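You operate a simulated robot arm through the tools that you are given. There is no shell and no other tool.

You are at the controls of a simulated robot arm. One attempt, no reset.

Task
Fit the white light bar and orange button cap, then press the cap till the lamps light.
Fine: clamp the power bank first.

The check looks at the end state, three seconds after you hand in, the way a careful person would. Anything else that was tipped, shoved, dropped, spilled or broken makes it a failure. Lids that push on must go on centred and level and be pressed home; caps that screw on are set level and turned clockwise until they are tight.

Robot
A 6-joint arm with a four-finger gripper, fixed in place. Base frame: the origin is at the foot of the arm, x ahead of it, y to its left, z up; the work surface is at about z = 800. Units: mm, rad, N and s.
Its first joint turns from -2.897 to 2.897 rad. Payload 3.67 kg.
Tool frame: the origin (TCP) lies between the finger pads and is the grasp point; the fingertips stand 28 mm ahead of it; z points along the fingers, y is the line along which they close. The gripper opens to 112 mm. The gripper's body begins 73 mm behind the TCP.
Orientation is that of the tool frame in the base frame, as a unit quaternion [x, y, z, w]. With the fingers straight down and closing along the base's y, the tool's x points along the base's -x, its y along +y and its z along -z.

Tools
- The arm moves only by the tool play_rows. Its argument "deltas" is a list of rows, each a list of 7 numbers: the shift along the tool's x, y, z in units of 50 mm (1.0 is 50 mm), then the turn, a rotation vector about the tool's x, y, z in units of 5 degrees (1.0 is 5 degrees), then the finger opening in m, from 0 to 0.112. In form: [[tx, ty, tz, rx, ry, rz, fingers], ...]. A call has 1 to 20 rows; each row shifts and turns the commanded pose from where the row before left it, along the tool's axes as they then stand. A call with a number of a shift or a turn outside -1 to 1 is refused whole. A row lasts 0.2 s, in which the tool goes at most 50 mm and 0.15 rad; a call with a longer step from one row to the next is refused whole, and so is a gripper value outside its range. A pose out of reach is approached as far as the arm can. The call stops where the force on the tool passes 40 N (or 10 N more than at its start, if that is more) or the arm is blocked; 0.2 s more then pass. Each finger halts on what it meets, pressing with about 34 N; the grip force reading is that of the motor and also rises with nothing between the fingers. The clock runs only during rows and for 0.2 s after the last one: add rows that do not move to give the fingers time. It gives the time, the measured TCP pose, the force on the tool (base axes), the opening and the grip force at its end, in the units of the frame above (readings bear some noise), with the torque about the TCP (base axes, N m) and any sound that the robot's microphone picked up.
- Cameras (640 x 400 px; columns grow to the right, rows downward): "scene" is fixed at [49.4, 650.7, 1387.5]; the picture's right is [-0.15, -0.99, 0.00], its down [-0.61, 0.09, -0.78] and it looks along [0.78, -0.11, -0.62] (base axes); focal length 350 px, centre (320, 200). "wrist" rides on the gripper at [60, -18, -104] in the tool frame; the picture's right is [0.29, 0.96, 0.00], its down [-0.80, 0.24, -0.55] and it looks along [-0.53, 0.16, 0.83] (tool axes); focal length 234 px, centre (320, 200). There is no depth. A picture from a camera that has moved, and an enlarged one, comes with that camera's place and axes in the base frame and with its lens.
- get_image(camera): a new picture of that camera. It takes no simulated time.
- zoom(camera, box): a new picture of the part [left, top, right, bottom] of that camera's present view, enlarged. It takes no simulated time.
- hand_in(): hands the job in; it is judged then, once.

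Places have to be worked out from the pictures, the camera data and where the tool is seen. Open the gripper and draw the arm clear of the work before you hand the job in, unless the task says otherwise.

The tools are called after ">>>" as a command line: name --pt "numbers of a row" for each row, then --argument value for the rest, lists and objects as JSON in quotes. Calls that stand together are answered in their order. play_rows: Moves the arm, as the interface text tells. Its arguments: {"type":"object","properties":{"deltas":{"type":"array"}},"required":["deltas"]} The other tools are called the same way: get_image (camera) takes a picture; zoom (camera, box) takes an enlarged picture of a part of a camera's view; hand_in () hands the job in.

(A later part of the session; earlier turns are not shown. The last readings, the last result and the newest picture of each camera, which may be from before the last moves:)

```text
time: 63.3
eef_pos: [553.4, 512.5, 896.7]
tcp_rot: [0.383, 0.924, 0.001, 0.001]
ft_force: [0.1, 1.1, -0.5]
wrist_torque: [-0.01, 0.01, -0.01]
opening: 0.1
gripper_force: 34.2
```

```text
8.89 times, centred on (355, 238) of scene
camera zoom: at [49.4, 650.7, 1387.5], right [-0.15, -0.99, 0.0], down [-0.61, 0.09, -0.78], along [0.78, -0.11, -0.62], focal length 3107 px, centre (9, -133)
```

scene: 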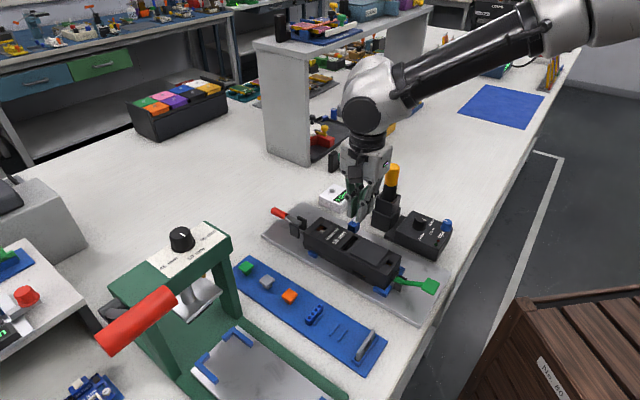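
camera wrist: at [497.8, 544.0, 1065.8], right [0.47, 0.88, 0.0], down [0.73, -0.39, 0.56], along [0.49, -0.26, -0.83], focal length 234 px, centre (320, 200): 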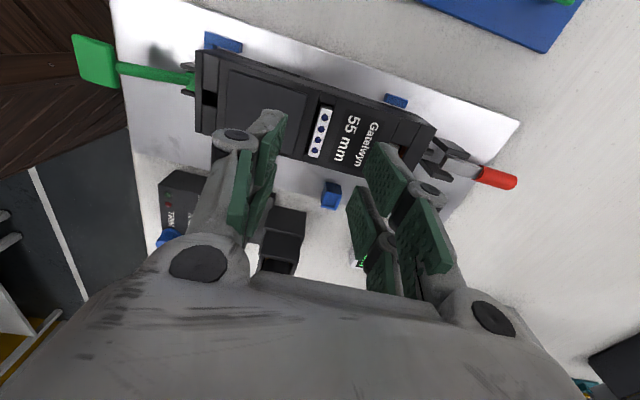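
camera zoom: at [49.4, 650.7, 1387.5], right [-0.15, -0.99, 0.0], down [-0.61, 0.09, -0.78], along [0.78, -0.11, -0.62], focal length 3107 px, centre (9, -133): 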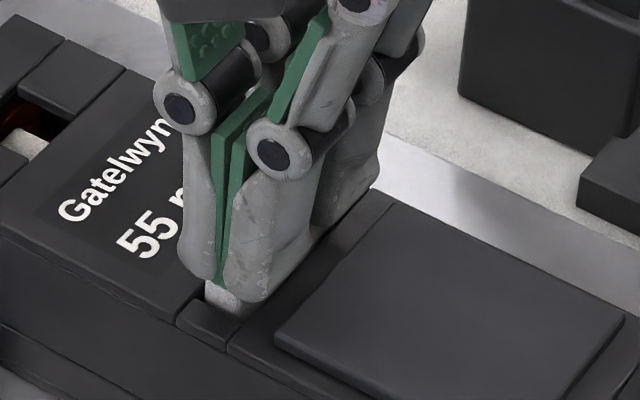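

>>> play_rows --pt "0 0 0.03 0 0 0 0.0" --pt "0 0 0.02 0 0 0 0.0" --pt "0 0 0 0 0 0 0.0" --pt "0 0 0 0 0 0 0.0"

>>> play_rows --pt "0 0 0.03 0 0 0 0.0" --pt "0 0 0 0 0 0 0.0" --pt "0 0 0 0 0 0 0.0"

>>> zoom --camera "scene" --box '[330, 215, 380, 260]'

```text
time: 64.3
eef_pos: [553.2, 512.5, 893.5]
tcp_rot: [0.382, 0.924, 0.0, 0.001]
ft_force: [-0.8, 0.8, 0.7]
wrist_torque: [0.02, 0.02, -0.01]
opening: 0.1
gripper_force: 33.7
```

```text
time: 65.1
eef_pos: [552.6, 513.8, 892.8]
tcp_rot: [0.382, 0.924, 0.001, 0.002]
ft_force: [0.2, -0.6, -0.7]
wrist_torque: [0.05, -0.01, 0.01]
opening: 0.2
gripper_force: 34.1
```

```text
8.89 times, centred on (355, 238) of scene
camera zoom: at [49.4, 650.7, 1387.5], right [-0.15, -0.99, 0.0], down [-0.61, 0.09, -0.78], along [0.78, -0.11, -0.62], focal length 3107 px, centre (9, -133)
```

zoom: 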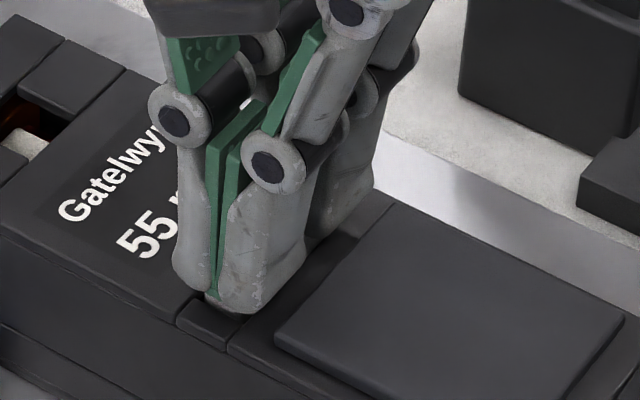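

>>> play_rows --pt "0 0 0.03 0 0 0 0.0" --pt "0 0 0 0 0 0 0.0" --pt "0 0 0 0 0 0 0.0"

>>> play_rows --pt "0 0 0.03 0 0 0 0.0" --pt "0 0 0 0 0 0 0.0" --pt "0 0 0 0 0 0 0.0"

```text
time: 65.9
eef_pos: [552.2, 511.3, 890.5]
tcp_rot: [0.383, 0.924, 0.001, 0.001]
ft_force: [-0.5, -0.1, -0.2]
wrist_torque: [0.01, 0.05, 0.02]
opening: 6.0
gripper_force: 33.4
```

```text
time: 66.7
eef_pos: [551.8, 512.9, 890.6]
tcp_rot: [0.383, 0.924, 0.002, 0.001]
ft_force: [1.2, 1.3, 12.5]
wrist_torque: [0.04, -0.06, 0.02]
opening: 6.1
gripper_force: 33.6
```

The fingertips have straddled the lamp domes: the opening reads 6 mm and Fz is 12 N. I'll open the fingers first so I don't lift the bar, then rise and inspect.

>>> play_rows --pt "0 0 0 0 0 0 0.01" --pt "0 0 0 0 0 0 0.014" --pt "0 0 0 0 0 0 0.014" --pt "0 0 -0.05 0 0 0 0.014" --pt "0 0 -0.1 0 0 0 0.016" --pt "0 0 -0.3 0 0 0 0.03" --pt "0 0 -0.5 0 0 0 0.05" --pt "0 0 -0.5 0 0 0 0.06" --pt "0 0 0 0 0 0 0.06" --pt "0 0 0 0 0 0 0.06"

>>> zoom --camera "wrist" --box '[270, 80, 370, 190]'

>>> zoom --camera "scene" --box '[335, 220, 375, 260]'

```text
time: 68.9
eef_pos: [553.1, 510.8, 960.6]
tcp_rot: [0.383, 0.924, 0.001, 0.001]
ft_force: [-0.2, -0.3, 0.2]
wrist_torque: [0.0, -0.01, -0.02]
opening: 60.0
gripper_force: 0.2
```

```text
3.64 times, centred on (320, 135) of wrist
camera zoom: at [497.3, 541.7, 1063.8], right [0.47, 0.88, 0.0], down [0.73, -0.39, 0.56], along [0.49, -0.26, -0.83], focal length 852 px, centre (320, 436)
```

zoom: 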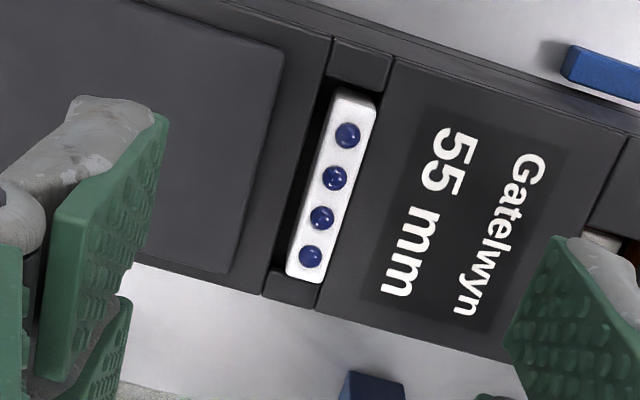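

```text
10.00 times, centred on (355, 240) of scene
camera zoom: at [49.4, 650.7, 1387.5], right [-0.15, -0.99, 0.0], down [-0.61, 0.09, -0.78], along [0.78, -0.11, -0.62], focal length 3496 px, centre (-30, -200)
```

zoom: 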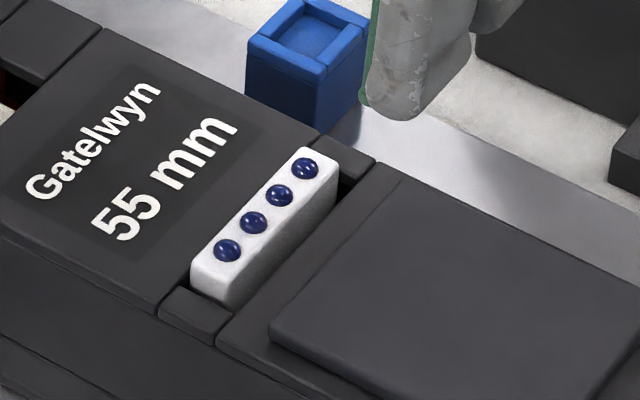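

The bar's top is about 3 mm above the bank and it didn't move under 12 N, so it looks bottomed out. To be sure, I'll press it with the full face of one finger, offset so the bar sits under the −y finger, and with more force.

>>> play_rows --pt "-0.03 0.25 0 0 0 0 0.01" --pt "0 0 0.3 0 0 0 0.01" --pt "0 0 0.4 0 0 0 0.01" --pt "0 0 0.4 0 0 0 0.01" --pt "0 0 0.1 0 0 0 0.01" --pt "0 0 0 0 0 0 0.01" --pt "0 0 0 0 0 0 0.01" --pt "0 0 0 0 0 0 0.01" --pt "0 0 0 0 0 0 0.01"

>>> zoom --camera "wrist" --box '[260, 80, 370, 190]'

>>> zoom --camera "scene" --box '[330, 215, 380, 260]'

```text
time: 70.9
eef_pos: [563.5, 518.1, 903.5]
tcp_rot: [0.382, 0.924, 0.001, 0.001]
ft_force: [-0.5, -0.7, -0.7]
wrist_torque: [0.0, 0.0, 0.01]
opening: 9.8
gripper_force: 0.1
```

```text
3.64 times, centred on (315, 135) of wrist
camera zoom: at [507.6, 548.3, 1007.0], right [0.47, 0.88, 0.0], down [0.73, -0.39, 0.56], along [0.49, -0.26, -0.83], focal length 852 px, centre (338, 436)
```

zoom: 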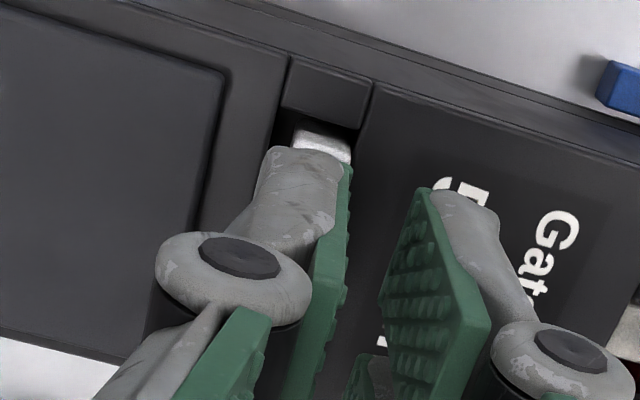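

```text
8.89 times, centred on (355, 238) of scene
camera zoom: at [49.4, 650.7, 1387.5], right [-0.15, -0.99, 0.0], down [-0.61, 0.09, -0.78], along [0.78, -0.11, -0.62], focal length 3107 px, centre (9, -133)
```

zoom: 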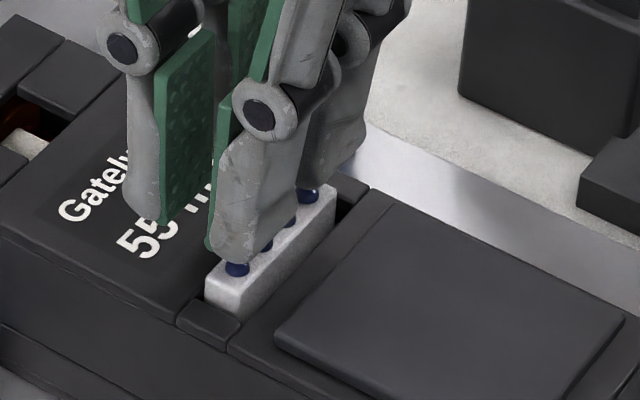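

Aligned: the −y finger is over the bar. I'll descend slowly until it presses the bar.

>>> play_rows --pt "0 0 0.06 0 0 0 0.01" --pt "0 0 0.06 0 0 0 0.01" --pt "0 0 0.02 0 0 0 0.01" --pt "0 0 0 0 0 0 0.01" --pt "0 0 0 0 0 0 0.01"

>>> play_rows --pt "0 0 0.03 0 0 0 0.01" --pt "0 0 0 0 0 0 0.01" --pt "0 0 0 0 0 0 0.01"

>>> play_rows --pt "0 0 0.02 0 0 0 0.01" --pt "0 0 0 0 0 0 0.01" --pt "0 0 0 0 0 0 0.01"

>>> zoom --camera "scene" --box '[330, 215, 380, 260]'

```text
time: 72.1
eef_pos: [562.8, 519.9, 896.1]
tcp_rot: [0.383, 0.924, 0.001, 0.001]
ft_force: [0.4, -0.2, -0.5]
wrist_torque: [-0.02, 0.01, 0.01]
opening: 10.2
gripper_force: 0.1
```

```text
time: 72.9
eef_pos: [562.3, 518.7, 894.0]
tcp_rot: [0.383, 0.924, 0.001, 0.001]
ft_force: [0.2, 0.1, -0.6]
wrist_torque: [-0.03, 0.01, -0.01]
opening: 9.8
gripper_force: 0.0
```

```text
time: 73.7
eef_pos: [563.0, 518.7, 892.1]
tcp_rot: [0.382, 0.924, 0.001, 0.001]
ft_force: [-0.6, -1.0, 0.1]
wrist_torque: [-0.01, 0.01, -0.02]
opening: 9.7
gripper_force: 0.1
```

```text
8.89 times, centred on (355, 238) of scene
camera zoom: at [49.4, 650.7, 1387.5], right [-0.15, -0.99, 0.0], down [-0.61, 0.09, -0.78], along [0.78, -0.11, -0.62], focal length 3107 px, centre (9, -133)
```

zoom: 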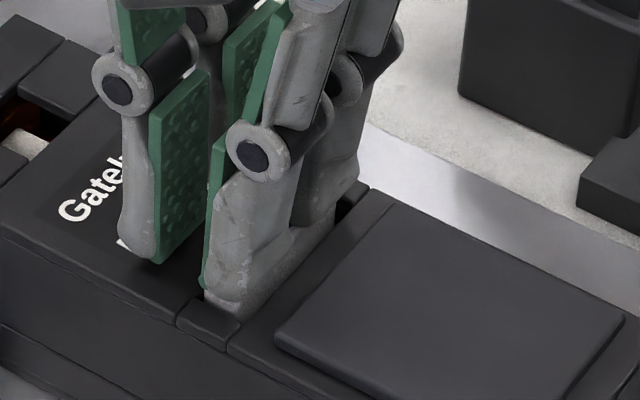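

>>> play_rows --pt "0 0 0.02 0 0 0 0.01" --pt "0 0 0 0 0 0 0.01" --pt "0 0 0 0 0 0 0.01"

>>> play_rows --pt "0 0 0.02 0 0 0 0.01" --pt "0 0 0 0 0 0 0.01" --pt "0 0 0 0 0 0 0.01"

>>> play_rows --pt "0 0 0.02 0 0 0 0.01" --pt "0 0 0 0 0 0 0.01" --pt "0 0 0 0 0 0 0.01"

>>> zoom --camera "scene" --box '[330, 215, 380, 260]'

```text
time: 74.5
eef_pos: [562.3, 519.7, 892.2]
tcp_rot: [0.383, 0.924, 0.001, 0.001]
ft_force: [0.5, 0.3, 4.3]
wrist_torque: [-0.04, 0.06, -0.01]
opening: 9.4
gripper_force: 0.1
```

```text
time: 75.3
eef_pos: [563.1, 519.0, 891.2]
tcp_rot: [0.383, 0.924, 0.001, 0.001]
ft_force: [-1.0, 1.0, 10.2]
wrist_torque: [-0.03, 0.11, -0.04]
opening: 9.2
gripper_force: 0.0
```

```text
time: 76.1
eef_pos: [562.1, 518.2, 891.1]
tcp_rot: [0.383, 0.924, 0.001, 0.002]
ft_force: [-1.2, -2.3, 25.7]
wrist_torque: [-0.19, 0.18, 0.0]
opening: 8.3
gripper_force: 0.1
```

```text
8.89 times, centred on (355, 238) of scene
camera zoom: at [49.4, 650.7, 1387.5], right [-0.15, -0.99, 0.0], down [-0.61, 0.09, -0.78], along [0.78, -0.11, -0.62], focal length 3107 px, centre (9, -133)
```

zoom: 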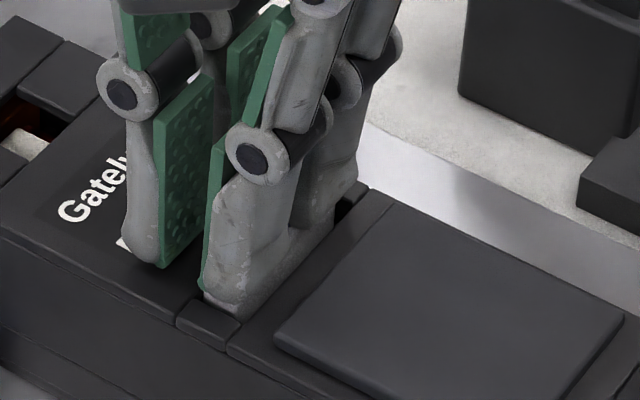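

It's pressing squarely on the bar at 26 N with no further travel, so the bar is seated. One more small step will confirm it's home.

>>> play_rows --pt "0 0 0.015 0 0 0 0.01" --pt "0 0 0 0 0 0 0.01" --pt "0 0 0 0 0 0 0.01"

>>> play_rows --pt "0 0 -0.04 0 0 0 0.01" --pt "0 0 -0.1 0 0 0 0.01" --pt "0 0 -0.3 0 0 0 0.03" --pt "0 0 -0.5 0 0 0 0.06" --pt "0 0 -0.5 0 0 0 0.06" --pt "0 0 0 0 0 0 0.06" --pt "0 0 0 0 0 0 0.06"

>>> zoom --camera "scene" --box '[335, 220, 375, 260]'

>>> zoom --camera "wrist" --box '[260, 80, 370, 190]'

```text
time: 76.9
eef_pos: [561.3, 518.6, 890.7]
tcp_rot: [0.382, 0.924, 0.002, 0.002]
ft_force: [-3.5, -5.2, 38.6]
wrist_torque: [-0.34, 0.29, -0.01]
opening: 10.2
gripper_force: 0.0
```

```text
time: 78.5
eef_pos: [563.6, 521.1, 960.5]
tcp_rot: [0.383, 0.924, 0.0, 0.001]
ft_force: [-0.9, -0.3, 0.1]
wrist_torque: [0.03, 0.01, 0.01]
opening: 60.0
gripper_force: 0.1
```

```text
10.00 times, centred on (355, 240) of scene
camera zoom: at [49.4, 650.7, 1387.5], right [-0.15, -0.99, 0.0], down [-0.61, 0.09, -0.78], along [0.78, -0.11, -0.62], focal length 3496 px, centre (-30, -200)
```

zoom: 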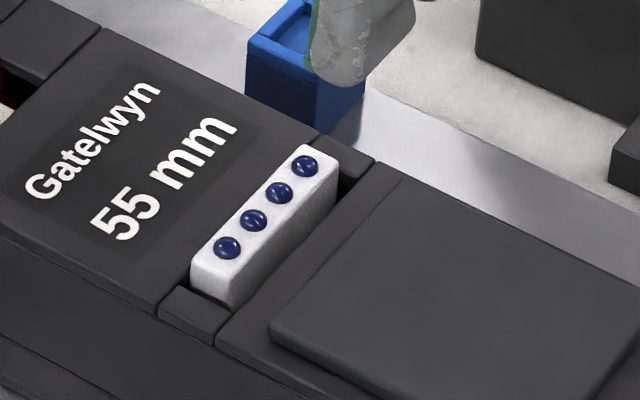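

```text
3.64 times, centred on (315, 135) of wrist
camera zoom: at [507.4, 550.0, 1064.3], right [0.47, 0.88, 0.0], down [0.73, -0.39, 0.56], along [0.49, -0.26, -0.83], focal length 852 px, centre (338, 436)
```

zoom: 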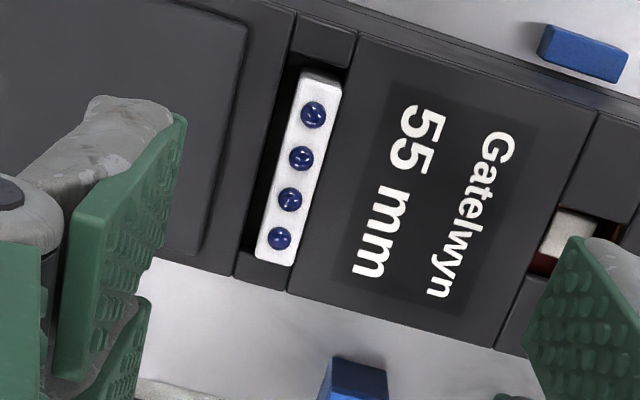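

The bar held firm under nearly 40 N, so it's bottomed. I'll check how well centred it sits in the slot with tight zooms.

>>> zoom --camera "scene" --box '[342, 228, 364, 250]'

>>> zoom --camera "wrist" --box '[290, 90, 330, 130]'

>>> zoom --camera "wrist" --box '[280, 120, 320, 160]'

```text
16.00 times, centred on (353, 239) of scene
camera zoom: at [49.4, 650.7, 1387.5], right [-0.15, -0.99, 0.0], down [-0.61, 0.09, -0.78], along [0.78, -0.11, -0.62], focal length 5593 px, centre (-208, -424)
```

zoom: 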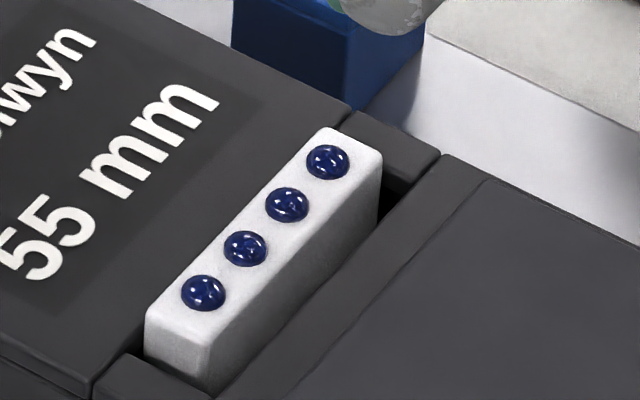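

```text
10.00 times, centred on (310, 110) of wrist
camera zoom: at [507.4, 550.0, 1064.3], right [0.47, 0.88, 0.0], down [0.73, -0.39, 0.56], along [0.49, -0.26, -0.83], focal length 2342 px, centre (420, 1100)
```

zoom: 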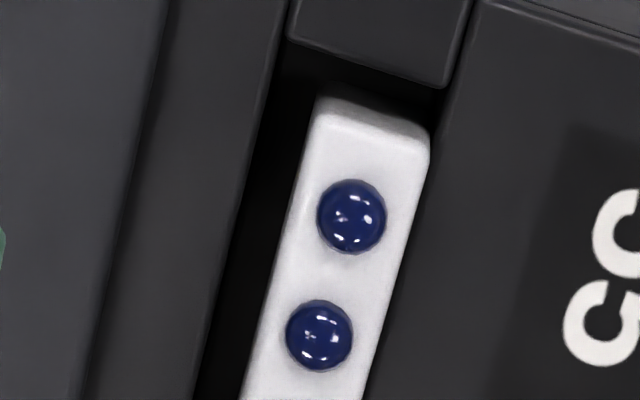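

```text
10.00 times, centred on (300, 140) of wrist
camera zoom: at [507.4, 550.0, 1064.3], right [0.47, 0.88, 0.0], down [0.73, -0.39, 0.56], along [0.49, -0.26, -0.83], focal length 2342 px, centre (520, 800)
```

zoom: 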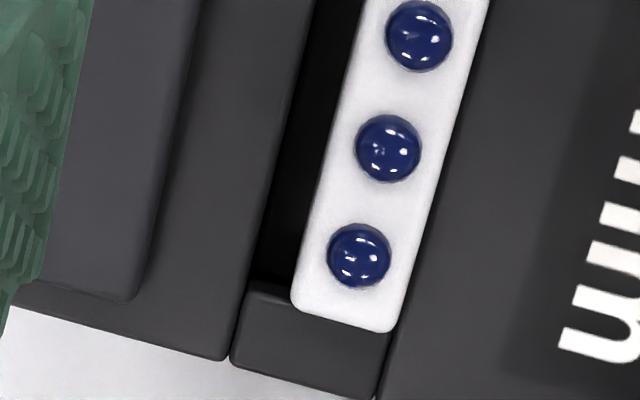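

The bar is seated, but it sits about 1.9 mm toward the red side and 1.6 mm toward +t within its loose slot. I'll centre it by gently gripping the lamp domes and sliding it, starting by positioning above it.

>>> play_rows --pt "-0.016 -0.193 0 0 0 0 0.012" --pt "0 0 0.4 0 0 0 0.012" --pt "0 0 0.4 0 0 0 0.012" --pt "0 0 0.4 0 0 0 0.012" --pt "0 0 0.06 0 0 0 0.012" --pt "0 0 0 0 0 0 0.012" --pt "0 0 0 0 0 0 0.012" --pt "0 0 0 0 0 0 0.012" --pt "0 0 0 0 0 0 0.012"

>>> zoom --camera "wrist" --box '[280, 90, 370, 180]'

>>> zoom --camera "scene" --box '[335, 215, 375, 255]'

```text
time: 80.5
eef_pos: [557.2, 512.6, 900.2]
tcp_rot: [0.383, 0.924, 0.0, 0.0]
ft_force: [-0.3, -0.5, -1.0]
wrist_torque: [-0.01, 0.02, -0.02]
opening: 12.0
gripper_force: 0.0
```

```text
4.44 times, centred on (325, 135) of wrist
camera zoom: at [500.7, 542.4, 1003.2], right [0.47, 0.88, 0.0], down [0.73, -0.39, 0.56], along [0.49, -0.26, -0.83], focal length 1041 px, centre (298, 489)
```

zoom: 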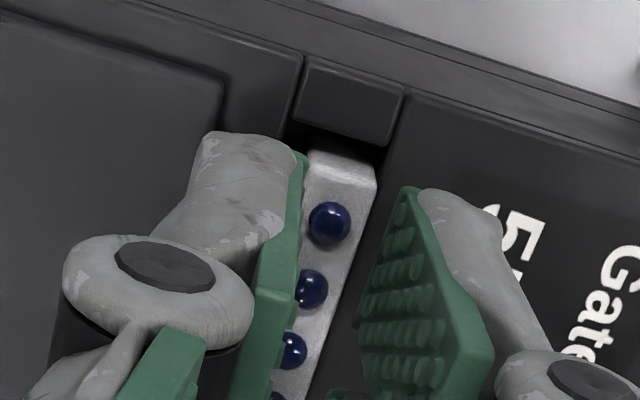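

```text
10.00 times, centred on (355, 235) of scene
camera zoom: at [49.4, 650.7, 1387.5], right [-0.15, -0.99, 0.0], down [-0.61, 0.09, -0.78], along [0.78, -0.11, -0.62], focal length 3496 px, centre (-30, -150)
```

zoom: 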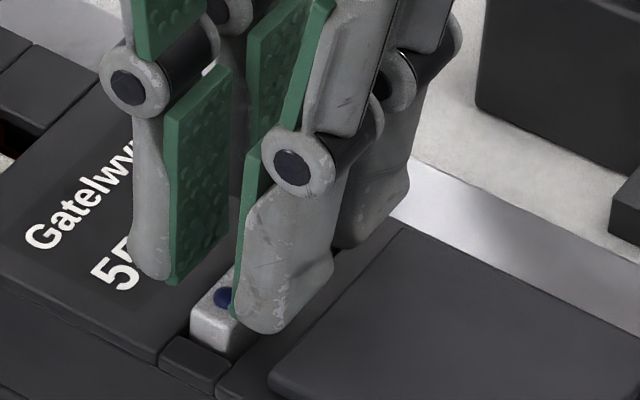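

The bar's offset is confirmed at about +1.95 mm in s and 2 mm in t. I'll lower around the lamp domes and close gently.

>>> play_rows --pt "0 0.006 0.1 0 0 0 0.012" --pt "0 0 0.05 0 0 0 0.012" --pt "0 0 0.02 0 0 0 0.012" --pt "0 0 0 0 0 0 0.012" --pt "0 0 0 0 0 0 0.012" --pt "0 0 0 0 0 0 0.012"

```text
time: 81.9
eef_pos: [556.9, 512.7, 890.2]
tcp_rot: [0.383, 0.924, 0.001, 0.001]
ft_force: [0.0, 0.3, -0.8]
wrist_torque: [-0.02, 0.01, 0.0]
opening: 12.1
gripper_force: 0.0
```

At z 890.2 with no contact. I'll close the fingers on the domes now.

>>> play_rows --pt "0 0 0 0 0 0 0.008" --pt "0 0 0 0 0 0 0.005" --pt "0 0 0 0 0 0 0.002" --pt "0 0 0 0 0 0 0.0" --pt "0 0 0 0 0 0 0.0"

>>> zoom --camera "wrist" --box '[280, 90, 370, 180]'

>>> zoom --camera "scene" --box '[335, 215, 375, 255]'

```text
time: 83.1
eef_pos: [556.6, 512.0, 890.1]
tcp_rot: [0.382, 0.924, 0.0, 0.001]
ft_force: [-2.2, -2.2, -1.1]
wrist_torque: [-0.06, 0.06, -0.01]
opening: 8.7
gripper_force: 34.1
```

```text
4.44 times, centred on (325, 135) of wrist
camera zoom: at [500.8, 542.9, 993.1], right [0.47, 0.88, 0.0], down [0.73, -0.39, 0.56], along [0.49, -0.26, -0.83], focal length 1041 px, centre (298, 489)
```

zoom: 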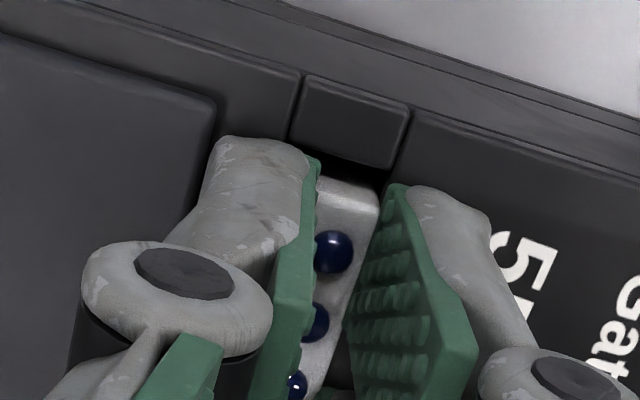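

```text
10.00 times, centred on (355, 235) of scene
camera zoom: at [49.4, 650.7, 1387.5], right [-0.15, -0.99, 0.0], down [-0.61, 0.09, -0.78], along [0.78, -0.11, -0.62], focal length 3496 px, centre (-30, -150)
```

zoom: 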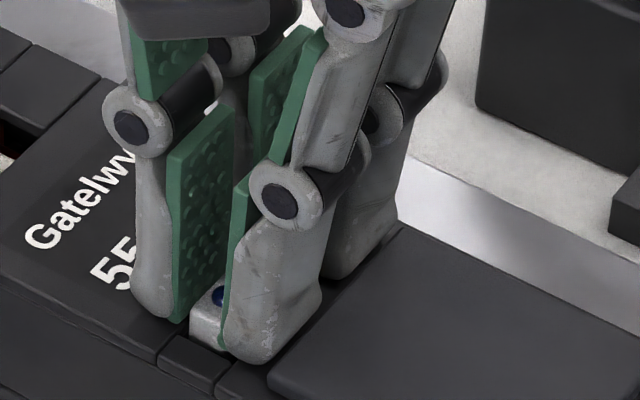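

It's gripping the bar's own sides at 8.7 mm, which is better still. I'll slide it −s by 2 mm and −t by 2 mm and watch the forces.

>>> play_rows --pt "0.01 -0.01 0 0 0 0 0.0" --pt "0.01 -0.01 0 0 0 0 0.0" --pt "0.01 -0.01 0 0 0 0 0.0" --pt "0.01 -0.01 0 0 0 0 0.0" --pt "0 0 0 0 0 0 0.0" --pt "0 0 0 0 0 0 0.0" --pt "0 0 0 0 0 0 0.0"

>>> zoom --camera "wrist" --box '[280, 90, 370, 180]'

```text
time: 84.7
eef_pos: [554.4, 511.4, 891.4]
tcp_rot: [0.383, 0.924, 0.0, 0.001]
ft_force: [0.5, -0.5, 5.8]
wrist_torque: [-0.03, 0.08, 0.02]
opening: 8.8
gripper_force: 34.0
```

```text
4.44 times, centred on (325, 135) of wrist
camera zoom: at [498.0, 542.1, 993.8], right [0.47, 0.88, 0.0], down [0.73, -0.39, 0.56], along [0.49, -0.26, -0.83], focal length 1041 px, centre (298, 489)
```

zoom: 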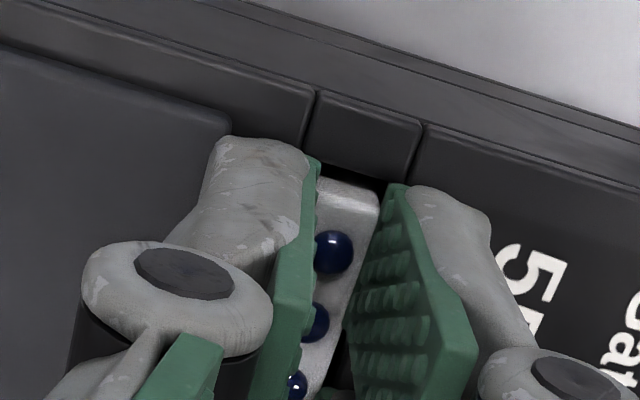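

The bar is now within about 0.6 mm in s but still about 2 mm toward +t. I'll slide a bit more.

>>> play_rows --pt "0.014 -0.004 0 0 0 0 0.0" --pt "0.014 -0.004 0 0 0 0 0.0" --pt "0.014 -0.004 0 0 0 0 0.0" --pt "0 0 0 0 0 0 0.0" --pt "0 0 0 0 0 0 0.0" --pt "0 0 0 0 0 0 0.0"

>>> zoom --camera "wrist" --box '[280, 90, 370, 180]'

>>> zoom --camera "scene" --box '[335, 215, 375, 255]'

```text
time: 86.1
eef_pos: [553.8, 513.4, 891.0]
tcp_rot: [0.382, 0.924, 0.001, 0.001]
ft_force: [2.9, -2.7, 8.2]
wrist_torque: [-0.16, 0.07, 0.08]
opening: 9.0
gripper_force: 33.9
```

```text
4.44 times, centred on (325, 135) of wrist
camera zoom: at [497.0, 542.8, 993.4], right [0.47, 0.88, 0.0], down [0.73, -0.39, 0.56], along [0.49, -0.26, -0.83], focal length 1041 px, centre (298, 489)
```

zoom: 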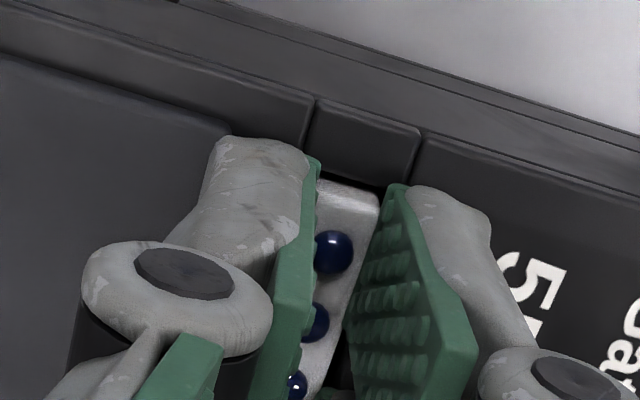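

```text
10.00 times, centred on (355, 235) of scene
camera zoom: at [49.4, 650.7, 1387.5], right [-0.15, -0.99, 0.0], down [-0.61, 0.09, -0.78], along [0.78, -0.11, -0.62], focal length 3496 px, centre (-30, -150)
```

zoom: 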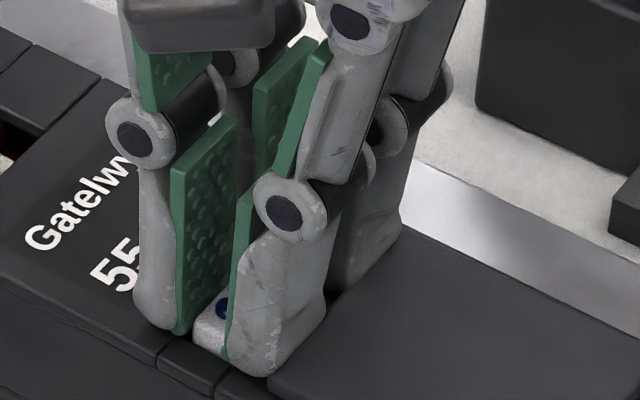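

The residual force is just fingertip friction on the bank top. I'll lift half a millimetre and slide 1.5 mm more in −t.

>>> play_rows --pt "0 0 -0.016 0 0 0 0.0" --pt "0.015 0 0 0 0 0 0.0" --pt "0.015 0 0 0 0 0 0.0" --pt "0 0 0 0 0 0 0.0" --pt "0 0 0 0 0 0 0.0" --pt "0 0 0 0 0 0 0.0"

>>> zoom --camera "wrist" --box '[280, 90, 370, 180]'

```text
time: 87.5
eef_pos: [552.1, 514.4, 889.1]
tcp_rot: [0.383, 0.924, 0.001, 0.001]
ft_force: [5.7, -4.3, 7.9]
wrist_torque: [-0.31, -0.13, -0.01]
opening: 8.8
gripper_force: 33.9
```

```text
4.44 times, centred on (325, 135) of wrist
camera zoom: at [495.6, 544.1, 993.6], right [0.47, 0.88, 0.0], down [0.73, -0.39, 0.56], along [0.49, -0.26, -0.83], focal length 1041 px, centre (298, 489)
```

zoom: 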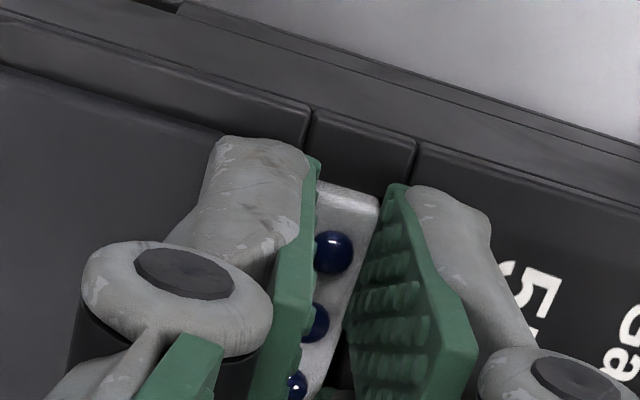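

I'll release here, rise and re-measure the bar in its slot.

>>> play_rows --pt "0 0 0 0 0 0 0.01" --pt "0 0 0 0 0 0 0.012" --pt "0 0 0 0 0 0 0.012" --pt "0 0 -0.05 0 0 0 0.013" --pt "0 0 -0.15 0 0 0 0.016" --pt "0 0 -0.4 0 0 0 0.03" --pt "0 0 -0.5 0 0 0 0.06" --pt "0 0.2 -0.3 0 0 0 0.06" --pt "0 0 0 0 0 0 0.06" --pt "0 0 0 0 0 0 0.06"

>>> zoom --camera "wrist" --box '[270, 80, 360, 170]'

>>> zoom --camera "scene" --box '[342, 228, 364, 250]'

```text
time: 89.7
eef_pos: [556.5, 520.7, 959.5]
tcp_rot: [0.383, 0.924, 0.001, 0.001]
ft_force: [-0.5, 1.1, -0.6]
wrist_torque: [0.0, 0.02, 0.0]
opening: 60.1
gripper_force: 0.0
```

```text
4.44 times, centred on (315, 125) of wrist
camera zoom: at [500.6, 551.2, 1063.0], right [0.47, 0.88, 0.0], down [0.73, -0.39, 0.56], along [0.49, -0.26, -0.83], focal length 1041 px, centre (342, 533)
```

zoom: 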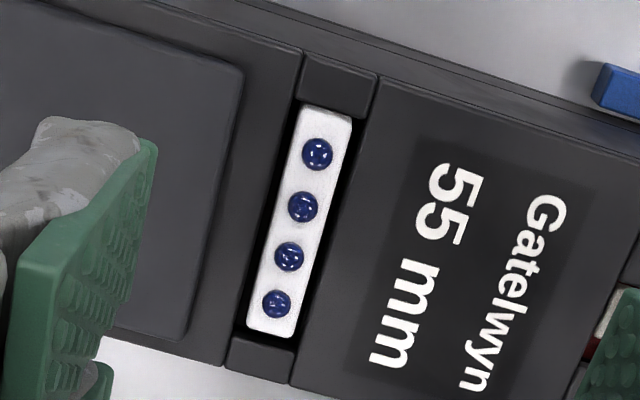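

```text
16.00 times, centred on (353, 239) of scene
camera zoom: at [49.4, 650.7, 1387.5], right [-0.15, -0.99, 0.0], down [-0.61, 0.09, -0.78], along [0.78, -0.11, -0.62], focal length 5593 px, centre (-208, -424)
```

zoom: 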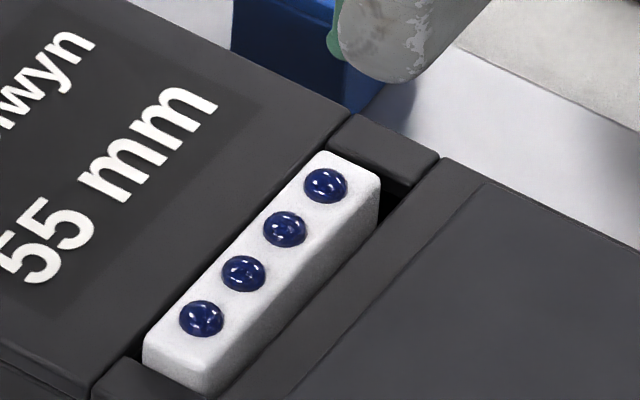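

The bar is now centred to within about 0.4 mm in s and 1.5 mm in t, and it sits about 1 mm lower than before. I'll press it home again with the single-finger face to confirm it's bottomed here.

>>> play_rows --pt "-0.054 0.032 0 0 0 0 0.01" --pt "0 0 0.4 0 0 0 0.01" --pt "0 0 0.4 0 0 0 0.01" --pt "0 0 0.4 0 0 0 0.01" --pt "0 0 0.08 0 0 0 0.01" --pt "0 0 0 0 0 0 0.01" --pt "0 0 0 0 0 0 0.01" --pt "0 0 0 0 0 0 0.01"

>>> play_rows --pt "0 0 0.05 0 0 0 0.01" --pt "0 0 0.03 0 0 0 0.01" --pt "0 0 0 0 0 0 0.01" --pt "0 0 0 0 0 0 0.01"

>>> play_rows --pt "0 0 0.03 0 0 0 0.01" --pt "0 0 0 0 0 0 0.01" --pt "0 0 0 0 0 0 0.01"

>>> zoom --camera "scene" --box '[335, 215, 375, 255]'

```text
time: 91.5
eef_pos: [560.4, 521.1, 896.3]
tcp_rot: [0.383, 0.924, 0.001, 0.001]
ft_force: [-0.8, 0.5, 0.0]
wrist_torque: [0.01, 0.02, -0.01]
opening: 10.2
gripper_force: 0.1
```

```text
time: 92.5
eef_pos: [561.1, 520.8, 891.4]
tcp_rot: [0.382, 0.924, 0.0, 0.001]
ft_force: [-1.1, 0.1, 4.1]
wrist_torque: [-0.06, 0.04, -0.02]
opening: 9.7
gripper_force: 0.1
```

```text
time: 93.3
eef_pos: [560.6, 521.5, 890.4]
tcp_rot: [0.383, 0.924, 0.001, 0.001]
ft_force: [0.2, 0.3, 13.9]
wrist_torque: [-0.11, 0.1, -0.01]
opening: 8.6
gripper_force: 0.0
```

```text
10.00 times, centred on (355, 235) of scene
camera zoom: at [49.4, 650.7, 1387.5], right [-0.15, -0.99, 0.0], down [-0.61, 0.09, -0.78], along [0.78, -0.11, -0.62], focal length 3496 px, centre (-30, -150)
```

zoom: 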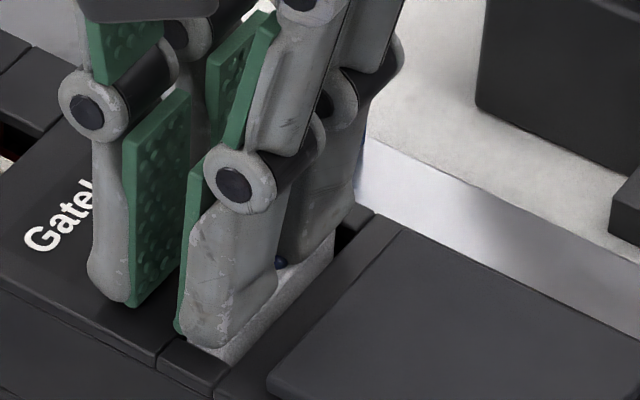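

>>> play_rows --pt "0 0 0.02 0 0 0 0.01" --pt "0 0 0 0 0 0 0.01" --pt "0 0 0 0 0 0 0.01"

>>> play_rows --pt "0 0 -0.05 0 0 0 0.01" --pt "0 0 -0.1 0 0 0 0.01" --pt "0 0 -0.3 0 0 0 0.03" --pt "0 0 -0.5 0 0 0 0.06" --pt "0 0 -0.5 0 0 0 0.06" --pt "0 0 0 0 0 0 0.06" --pt "0 0 0 0 0 0 0.06"

>>> zoom --camera "wrist" --box '[270, 80, 360, 170]'

>>> zoom --camera "scene" --box '[342, 228, 364, 250]'

```text
time: 94.1
eef_pos: [559.9, 521.1, 890.8]
tcp_rot: [0.383, 0.924, 0.001, 0.002]
ft_force: [2.5, -6.0, 27.8]
wrist_torque: [-0.36, 0.1, 0.05]
opening: 9.3
gripper_force: 0.1
```

```text
time: 95.7
eef_pos: [561.2, 521.4, 961.5]
tcp_rot: [0.382, 0.924, 0.001, 0.001]
ft_force: [0.7, 0.0, 0.6]
wrist_torque: [0.02, 0.04, 0.01]
opening: 59.7
gripper_force: 0.0
```

```text
4.44 times, centred on (315, 125) of wrist
camera zoom: at [505.0, 551.0, 1065.2], right [0.47, 0.88, 0.0], down [0.73, -0.39, 0.56], along [0.49, -0.26, -0.83], focal length 1041 px, centre (342, 533)
```

zoom: 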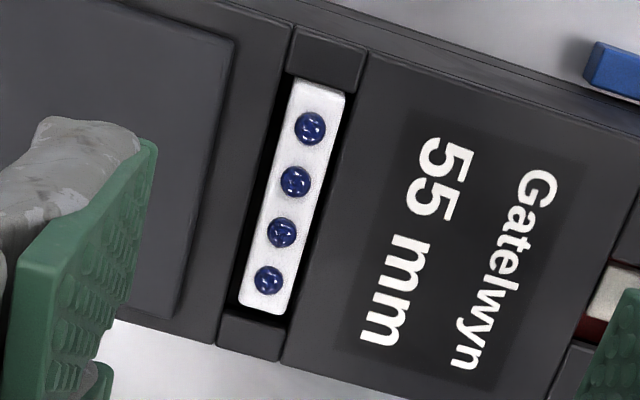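

```text
16.00 times, centred on (353, 239) of scene
camera zoom: at [49.4, 650.7, 1387.5], right [-0.15, -0.99, 0.0], down [-0.61, 0.09, -0.78], along [0.78, -0.11, -0.62], focal length 5593 px, centre (-208, -424)
```

zoom: 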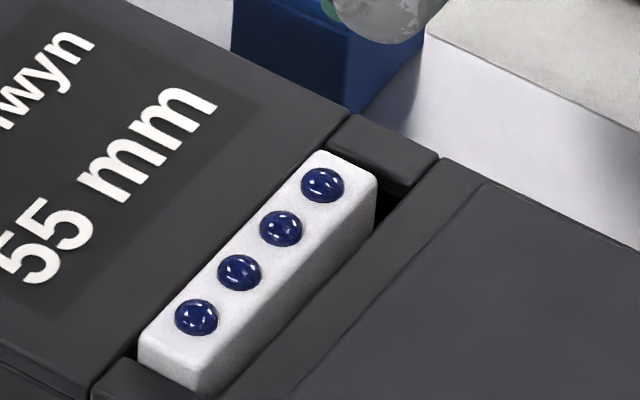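

The bar is seated and well centred. Now for the orange cap: I'll move above it at a safe height and measure it.

>>> play_rows --pt "0.62 0.095 0 0 0 0 0.06" --pt "0.62 0.095 0 0 0 0 0.06" --pt "0.62 0.095 0 0 0 0 0.06" --pt "0.62 0.095 0 0 0 0 0.06" --pt "0.62 0.095 0.2 0 0 0 0.06" --pt "0 0 0.5 0 0 0 0.06" --pt "0 0 0.4 0 0 0 0.06" --pt "0 0 0 0 0 0 0.06" --pt "0 0 0 0 0 0 0.06" --pt "0 0 0 0 0 0 0.06"

>>> get_image --camera "wrist"

>>> zoom --camera "wrist" --box '[270, 90, 370, 190]'

```text
time: 97.9
eef_pos: [465.7, 647.4, 907.8]
tcp_rot: [0.383, 0.924, 0.0, 0.002]
ft_force: [-1.1, 0.0, 0.2]
wrist_torque: [0.01, 0.01, -0.05]
opening: 60.0
gripper_force: 0.0
```

```text
taken
camera wrist: at [409.2, 677.9, 1010.1], right [0.47, 0.88, 0.0], down [0.73, -0.39, 0.56], along [0.49, -0.26, -0.83], focal length 234 px, centre (320, 200)
```

wrist: 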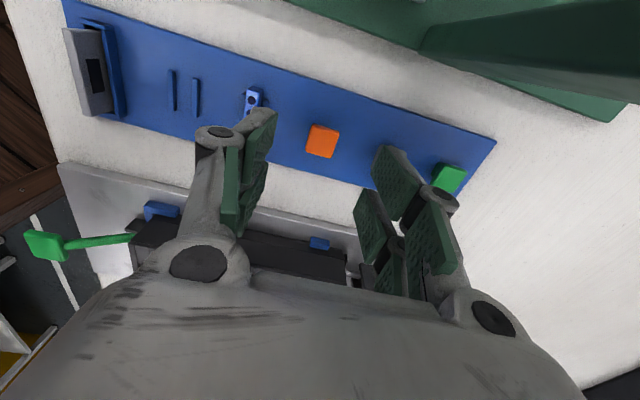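

```text
4.00 times, centred on (320, 140) of wrist
camera zoom: at [409.2, 677.9, 1010.1], right [0.47, 0.88, 0.0], down [0.73, -0.39, 0.56], along [0.49, -0.26, -0.83], focal length 937 px, centre (320, 440)
```

zoom: 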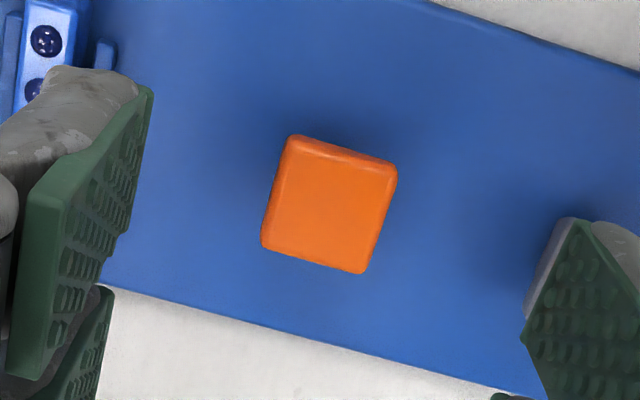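

The cap is at x −3.4, y +2.7 mm in the tool frame. I'll correct, narrow the fingers and descend to just above it.

>>> play_rows --pt "-0.068 0.054 0 0 0 0 0.04" --pt "0 0 0.4 0 0 0 0.04" --pt "0 0 0.4 0 0 0 0.04" --pt "0 0 0.1 0 0 0 0.04" --pt "0 0 0 0 0 0 0.04" --pt "0 0 0 0 0 0 0.04" --pt "0 0 0 0 0 0 0.04" --pt "0 0 0 0 0 0 0.04"

>>> zoom --camera "wrist" --box '[265, 100, 375, 210]'

>>> zoom --camera "scene" --box '[265, 260, 325, 320]'

```text
time: 99.7
eef_pos: [472.4, 644.9, 863.4]
tcp_rot: [0.383, 0.924, 0.0, 0.001]
ft_force: [-0.6, -0.2, 0.3]
wrist_torque: [-0.01, 0.04, 0.01]
opening: 40.0
gripper_force: 0.0
```

```text
3.64 times, centred on (320, 155) of wrist
camera zoom: at [416.6, 675.7, 966.3], right [0.47, 0.88, 0.0], down [0.73, -0.39, 0.56], along [0.49, -0.26, -0.83], focal length 852 px, centre (320, 364)
```

zoom: 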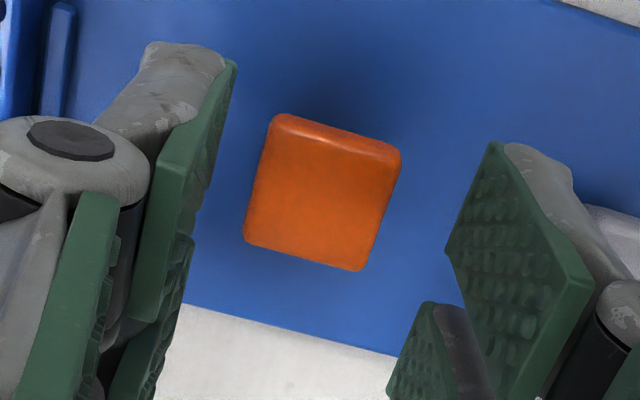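

```text
6.67 times, centred on (295, 290) of scene
camera zoom: at [49.4, 650.7, 1387.5], right [-0.15, -0.99, 0.0], down [-0.61, 0.09, -0.78], along [0.78, -0.11, -0.62], focal length 2330 px, centre (487, -400)
```

zoom: 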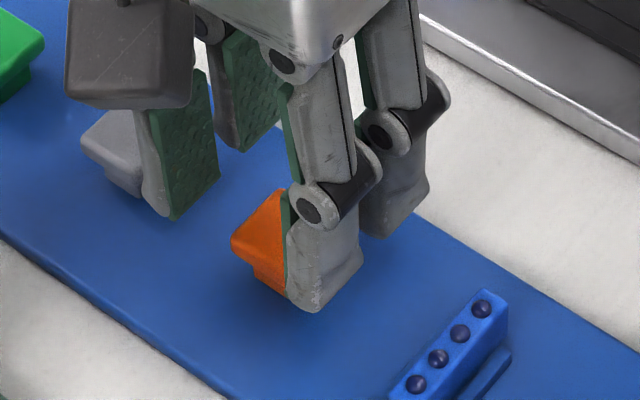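

The cap is offset by x +2.8, y −0.8 mm. I'll correct that and lower until the tips are about level with the underside of the flange.

>>> play_rows --pt "0.056 -0.016 0 0 0 0 0.04" --pt "0 0 0.1 0 0 0 0.036" --pt "0 0 0.1 0 0 0 0.036" --pt "0 0 0.1 0 0 0 0.036" --pt "0 0 0.02 0 0 0 0.036" --pt "0 0 0 0 0 0 0.036" --pt "0 0 0 0 0 0 0.036" --pt "0 0 0 0 0 0 0.036"

>>> zoom --camera "wrist" --box '[265, 100, 375, 210]'

>>> zoom --camera "scene" --box '[265, 260, 325, 320]'

```text
time: 101.5
eef_pos: [469.7, 648.1, 846.2]
tcp_rot: [0.382, 0.924, 0.001, 0.001]
ft_force: [0.1, -0.4, 0.8]
wrist_torque: [0.0, 0.02, -0.02]
opening: 36.0
gripper_force: 0.0
```

```text
3.64 times, centred on (320, 155) of wrist
camera zoom: at [414.6, 677.3, 949.5], right [0.47, 0.88, 0.0], down [0.73, -0.39, 0.56], along [0.49, -0.26, -0.83], focal length 852 px, centre (320, 364)
```

zoom: 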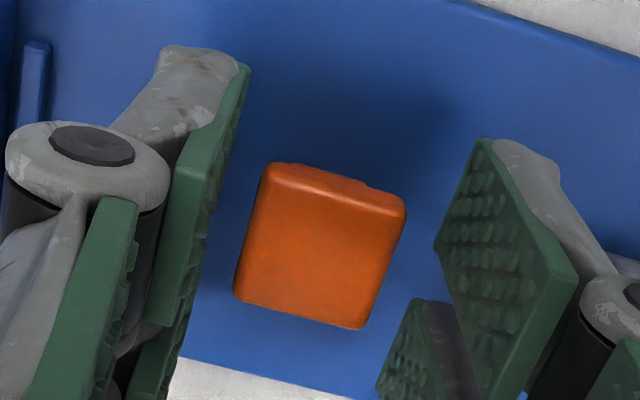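

```text
6.67 times, centred on (295, 290) of scene
camera zoom: at [49.4, 650.7, 1387.5], right [-0.15, -0.99, 0.0], down [-0.61, 0.09, -0.78], along [0.78, -0.11, -0.62], focal length 2330 px, centre (487, -400)
```

zoom: 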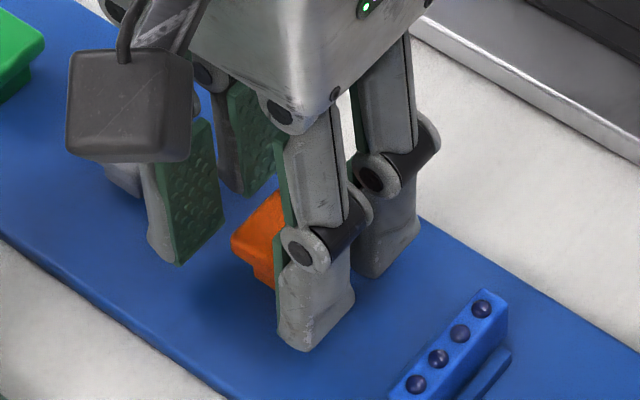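

Centred within 0.7 mm. I'll trim slightly and close on the cap's flange.

>>> play_rows --pt "0.014 -0.012 0 0 0 0 0.036" --pt "0 0 0 0 0 0 0.03" --pt "0 0 0 0 0 0 0.026" --pt "0 0 0 0 0 0 0.022" --pt "0 0 0 0 0 0 0.015" --pt "0 0 0 0 0 0 0.01" --pt "0 0 0 0 0 0 0.01"

>>> zoom --camera "wrist" --box '[265, 100, 375, 210]'

>>> zoom --camera "scene" --box '[265, 260, 325, 320]'

```text
time: 103.1
eef_pos: [470.1, 648.6, 846.0]
tcp_rot: [0.382, 0.924, 0.0, 0.001]
ft_force: [0.2, -0.8, 0.7]
wrist_torque: [-0.01, 0.02, -0.02]
opening: 22.5
gripper_force: 34.3
```

```text
3.64 times, centred on (320, 155) of wrist
camera zoom: at [413.4, 677.8, 949.5], right [0.47, 0.88, 0.0], down [0.73, -0.39, 0.56], along [0.49, -0.26, -0.83], focal length 852 px, centre (320, 364)
```

zoom: 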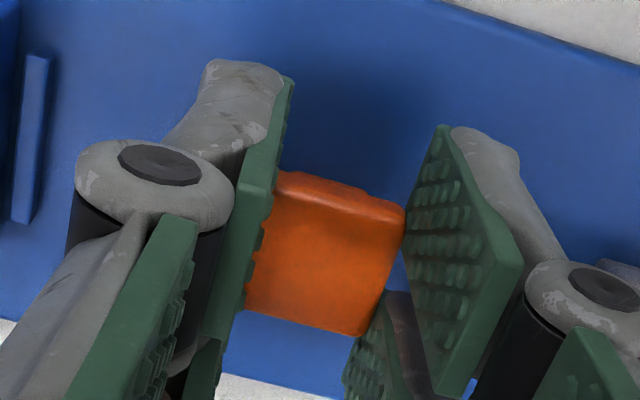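

```text
6.67 times, centred on (295, 290) of scene
camera zoom: at [49.4, 650.7, 1387.5], right [-0.15, -0.99, 0.0], down [-0.61, 0.09, -0.78], along [0.78, -0.11, -0.62], focal length 2330 px, centre (487, -400)
```

zoom: 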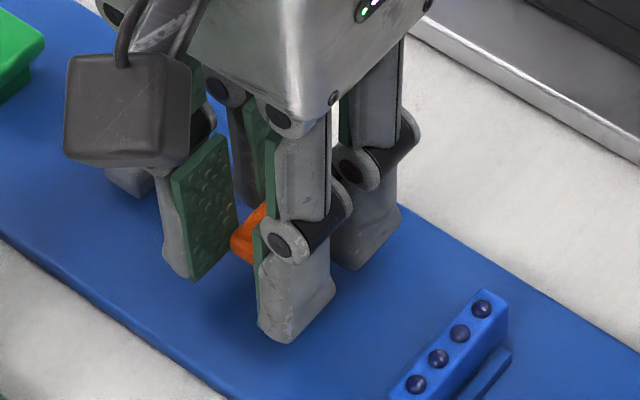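

The cap is gripped at 22.5 mm with 34 N. I'll lift it slowly and check that it stays level.

>>> play_rows --pt "0 0 -0.1 0 0 0 0.01" --pt "0 0 -0.2 0 0 0 0.01" --pt "0 0 -0.4 0 0 0 0.01" --pt "0 0 -0.7 0 0 0 0.01" --pt "0 0 -0.8 0 0 0 0.01" --pt "0 0 0 0 0 0 0.01" --pt "0 0 0 0 0 0 0.01"

>>> zoom --camera "wrist" --box '[265, 100, 375, 210]'

>>> zoom --camera "scene" --box '[255, 180, 335, 260]'

```text
time: 104.7
eef_pos: [468.7, 651.0, 958.2]
tcp_rot: [0.382, 0.924, 0.001, 0.003]
ft_force: [-0.7, -0.1, -0.6]
wrist_torque: [-0.01, 0.0, -0.01]
opening: 22.7
gripper_force: 34.0
```

```text
3.64 times, centred on (320, 155) of wrist
camera zoom: at [411.6, 680.2, 1062.0], right [0.47, 0.88, 0.0], down [0.73, -0.39, 0.56], along [0.49, -0.26, -0.83], focal length 852 px, centre (320, 364)
```

zoom: 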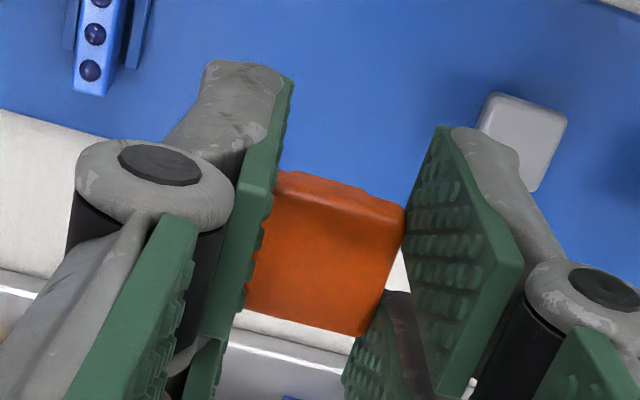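

```text
5.00 times, centred on (295, 220) of scene
camera zoom: at [49.4, 650.7, 1387.5], right [-0.15, -0.99, 0.0], down [-0.61, 0.09, -0.78], along [0.78, -0.11, -0.62], focal length 1748 px, centre (445, 100)
```

zoom: 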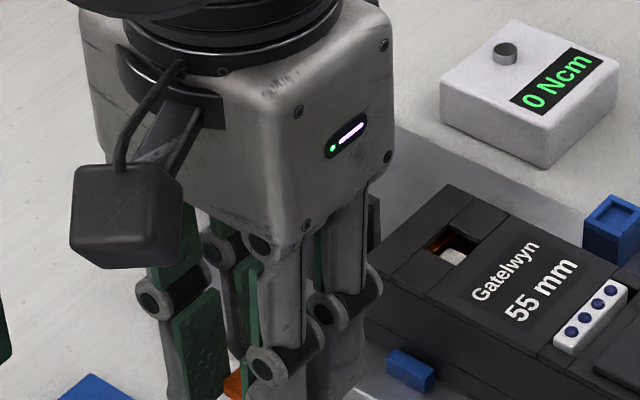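

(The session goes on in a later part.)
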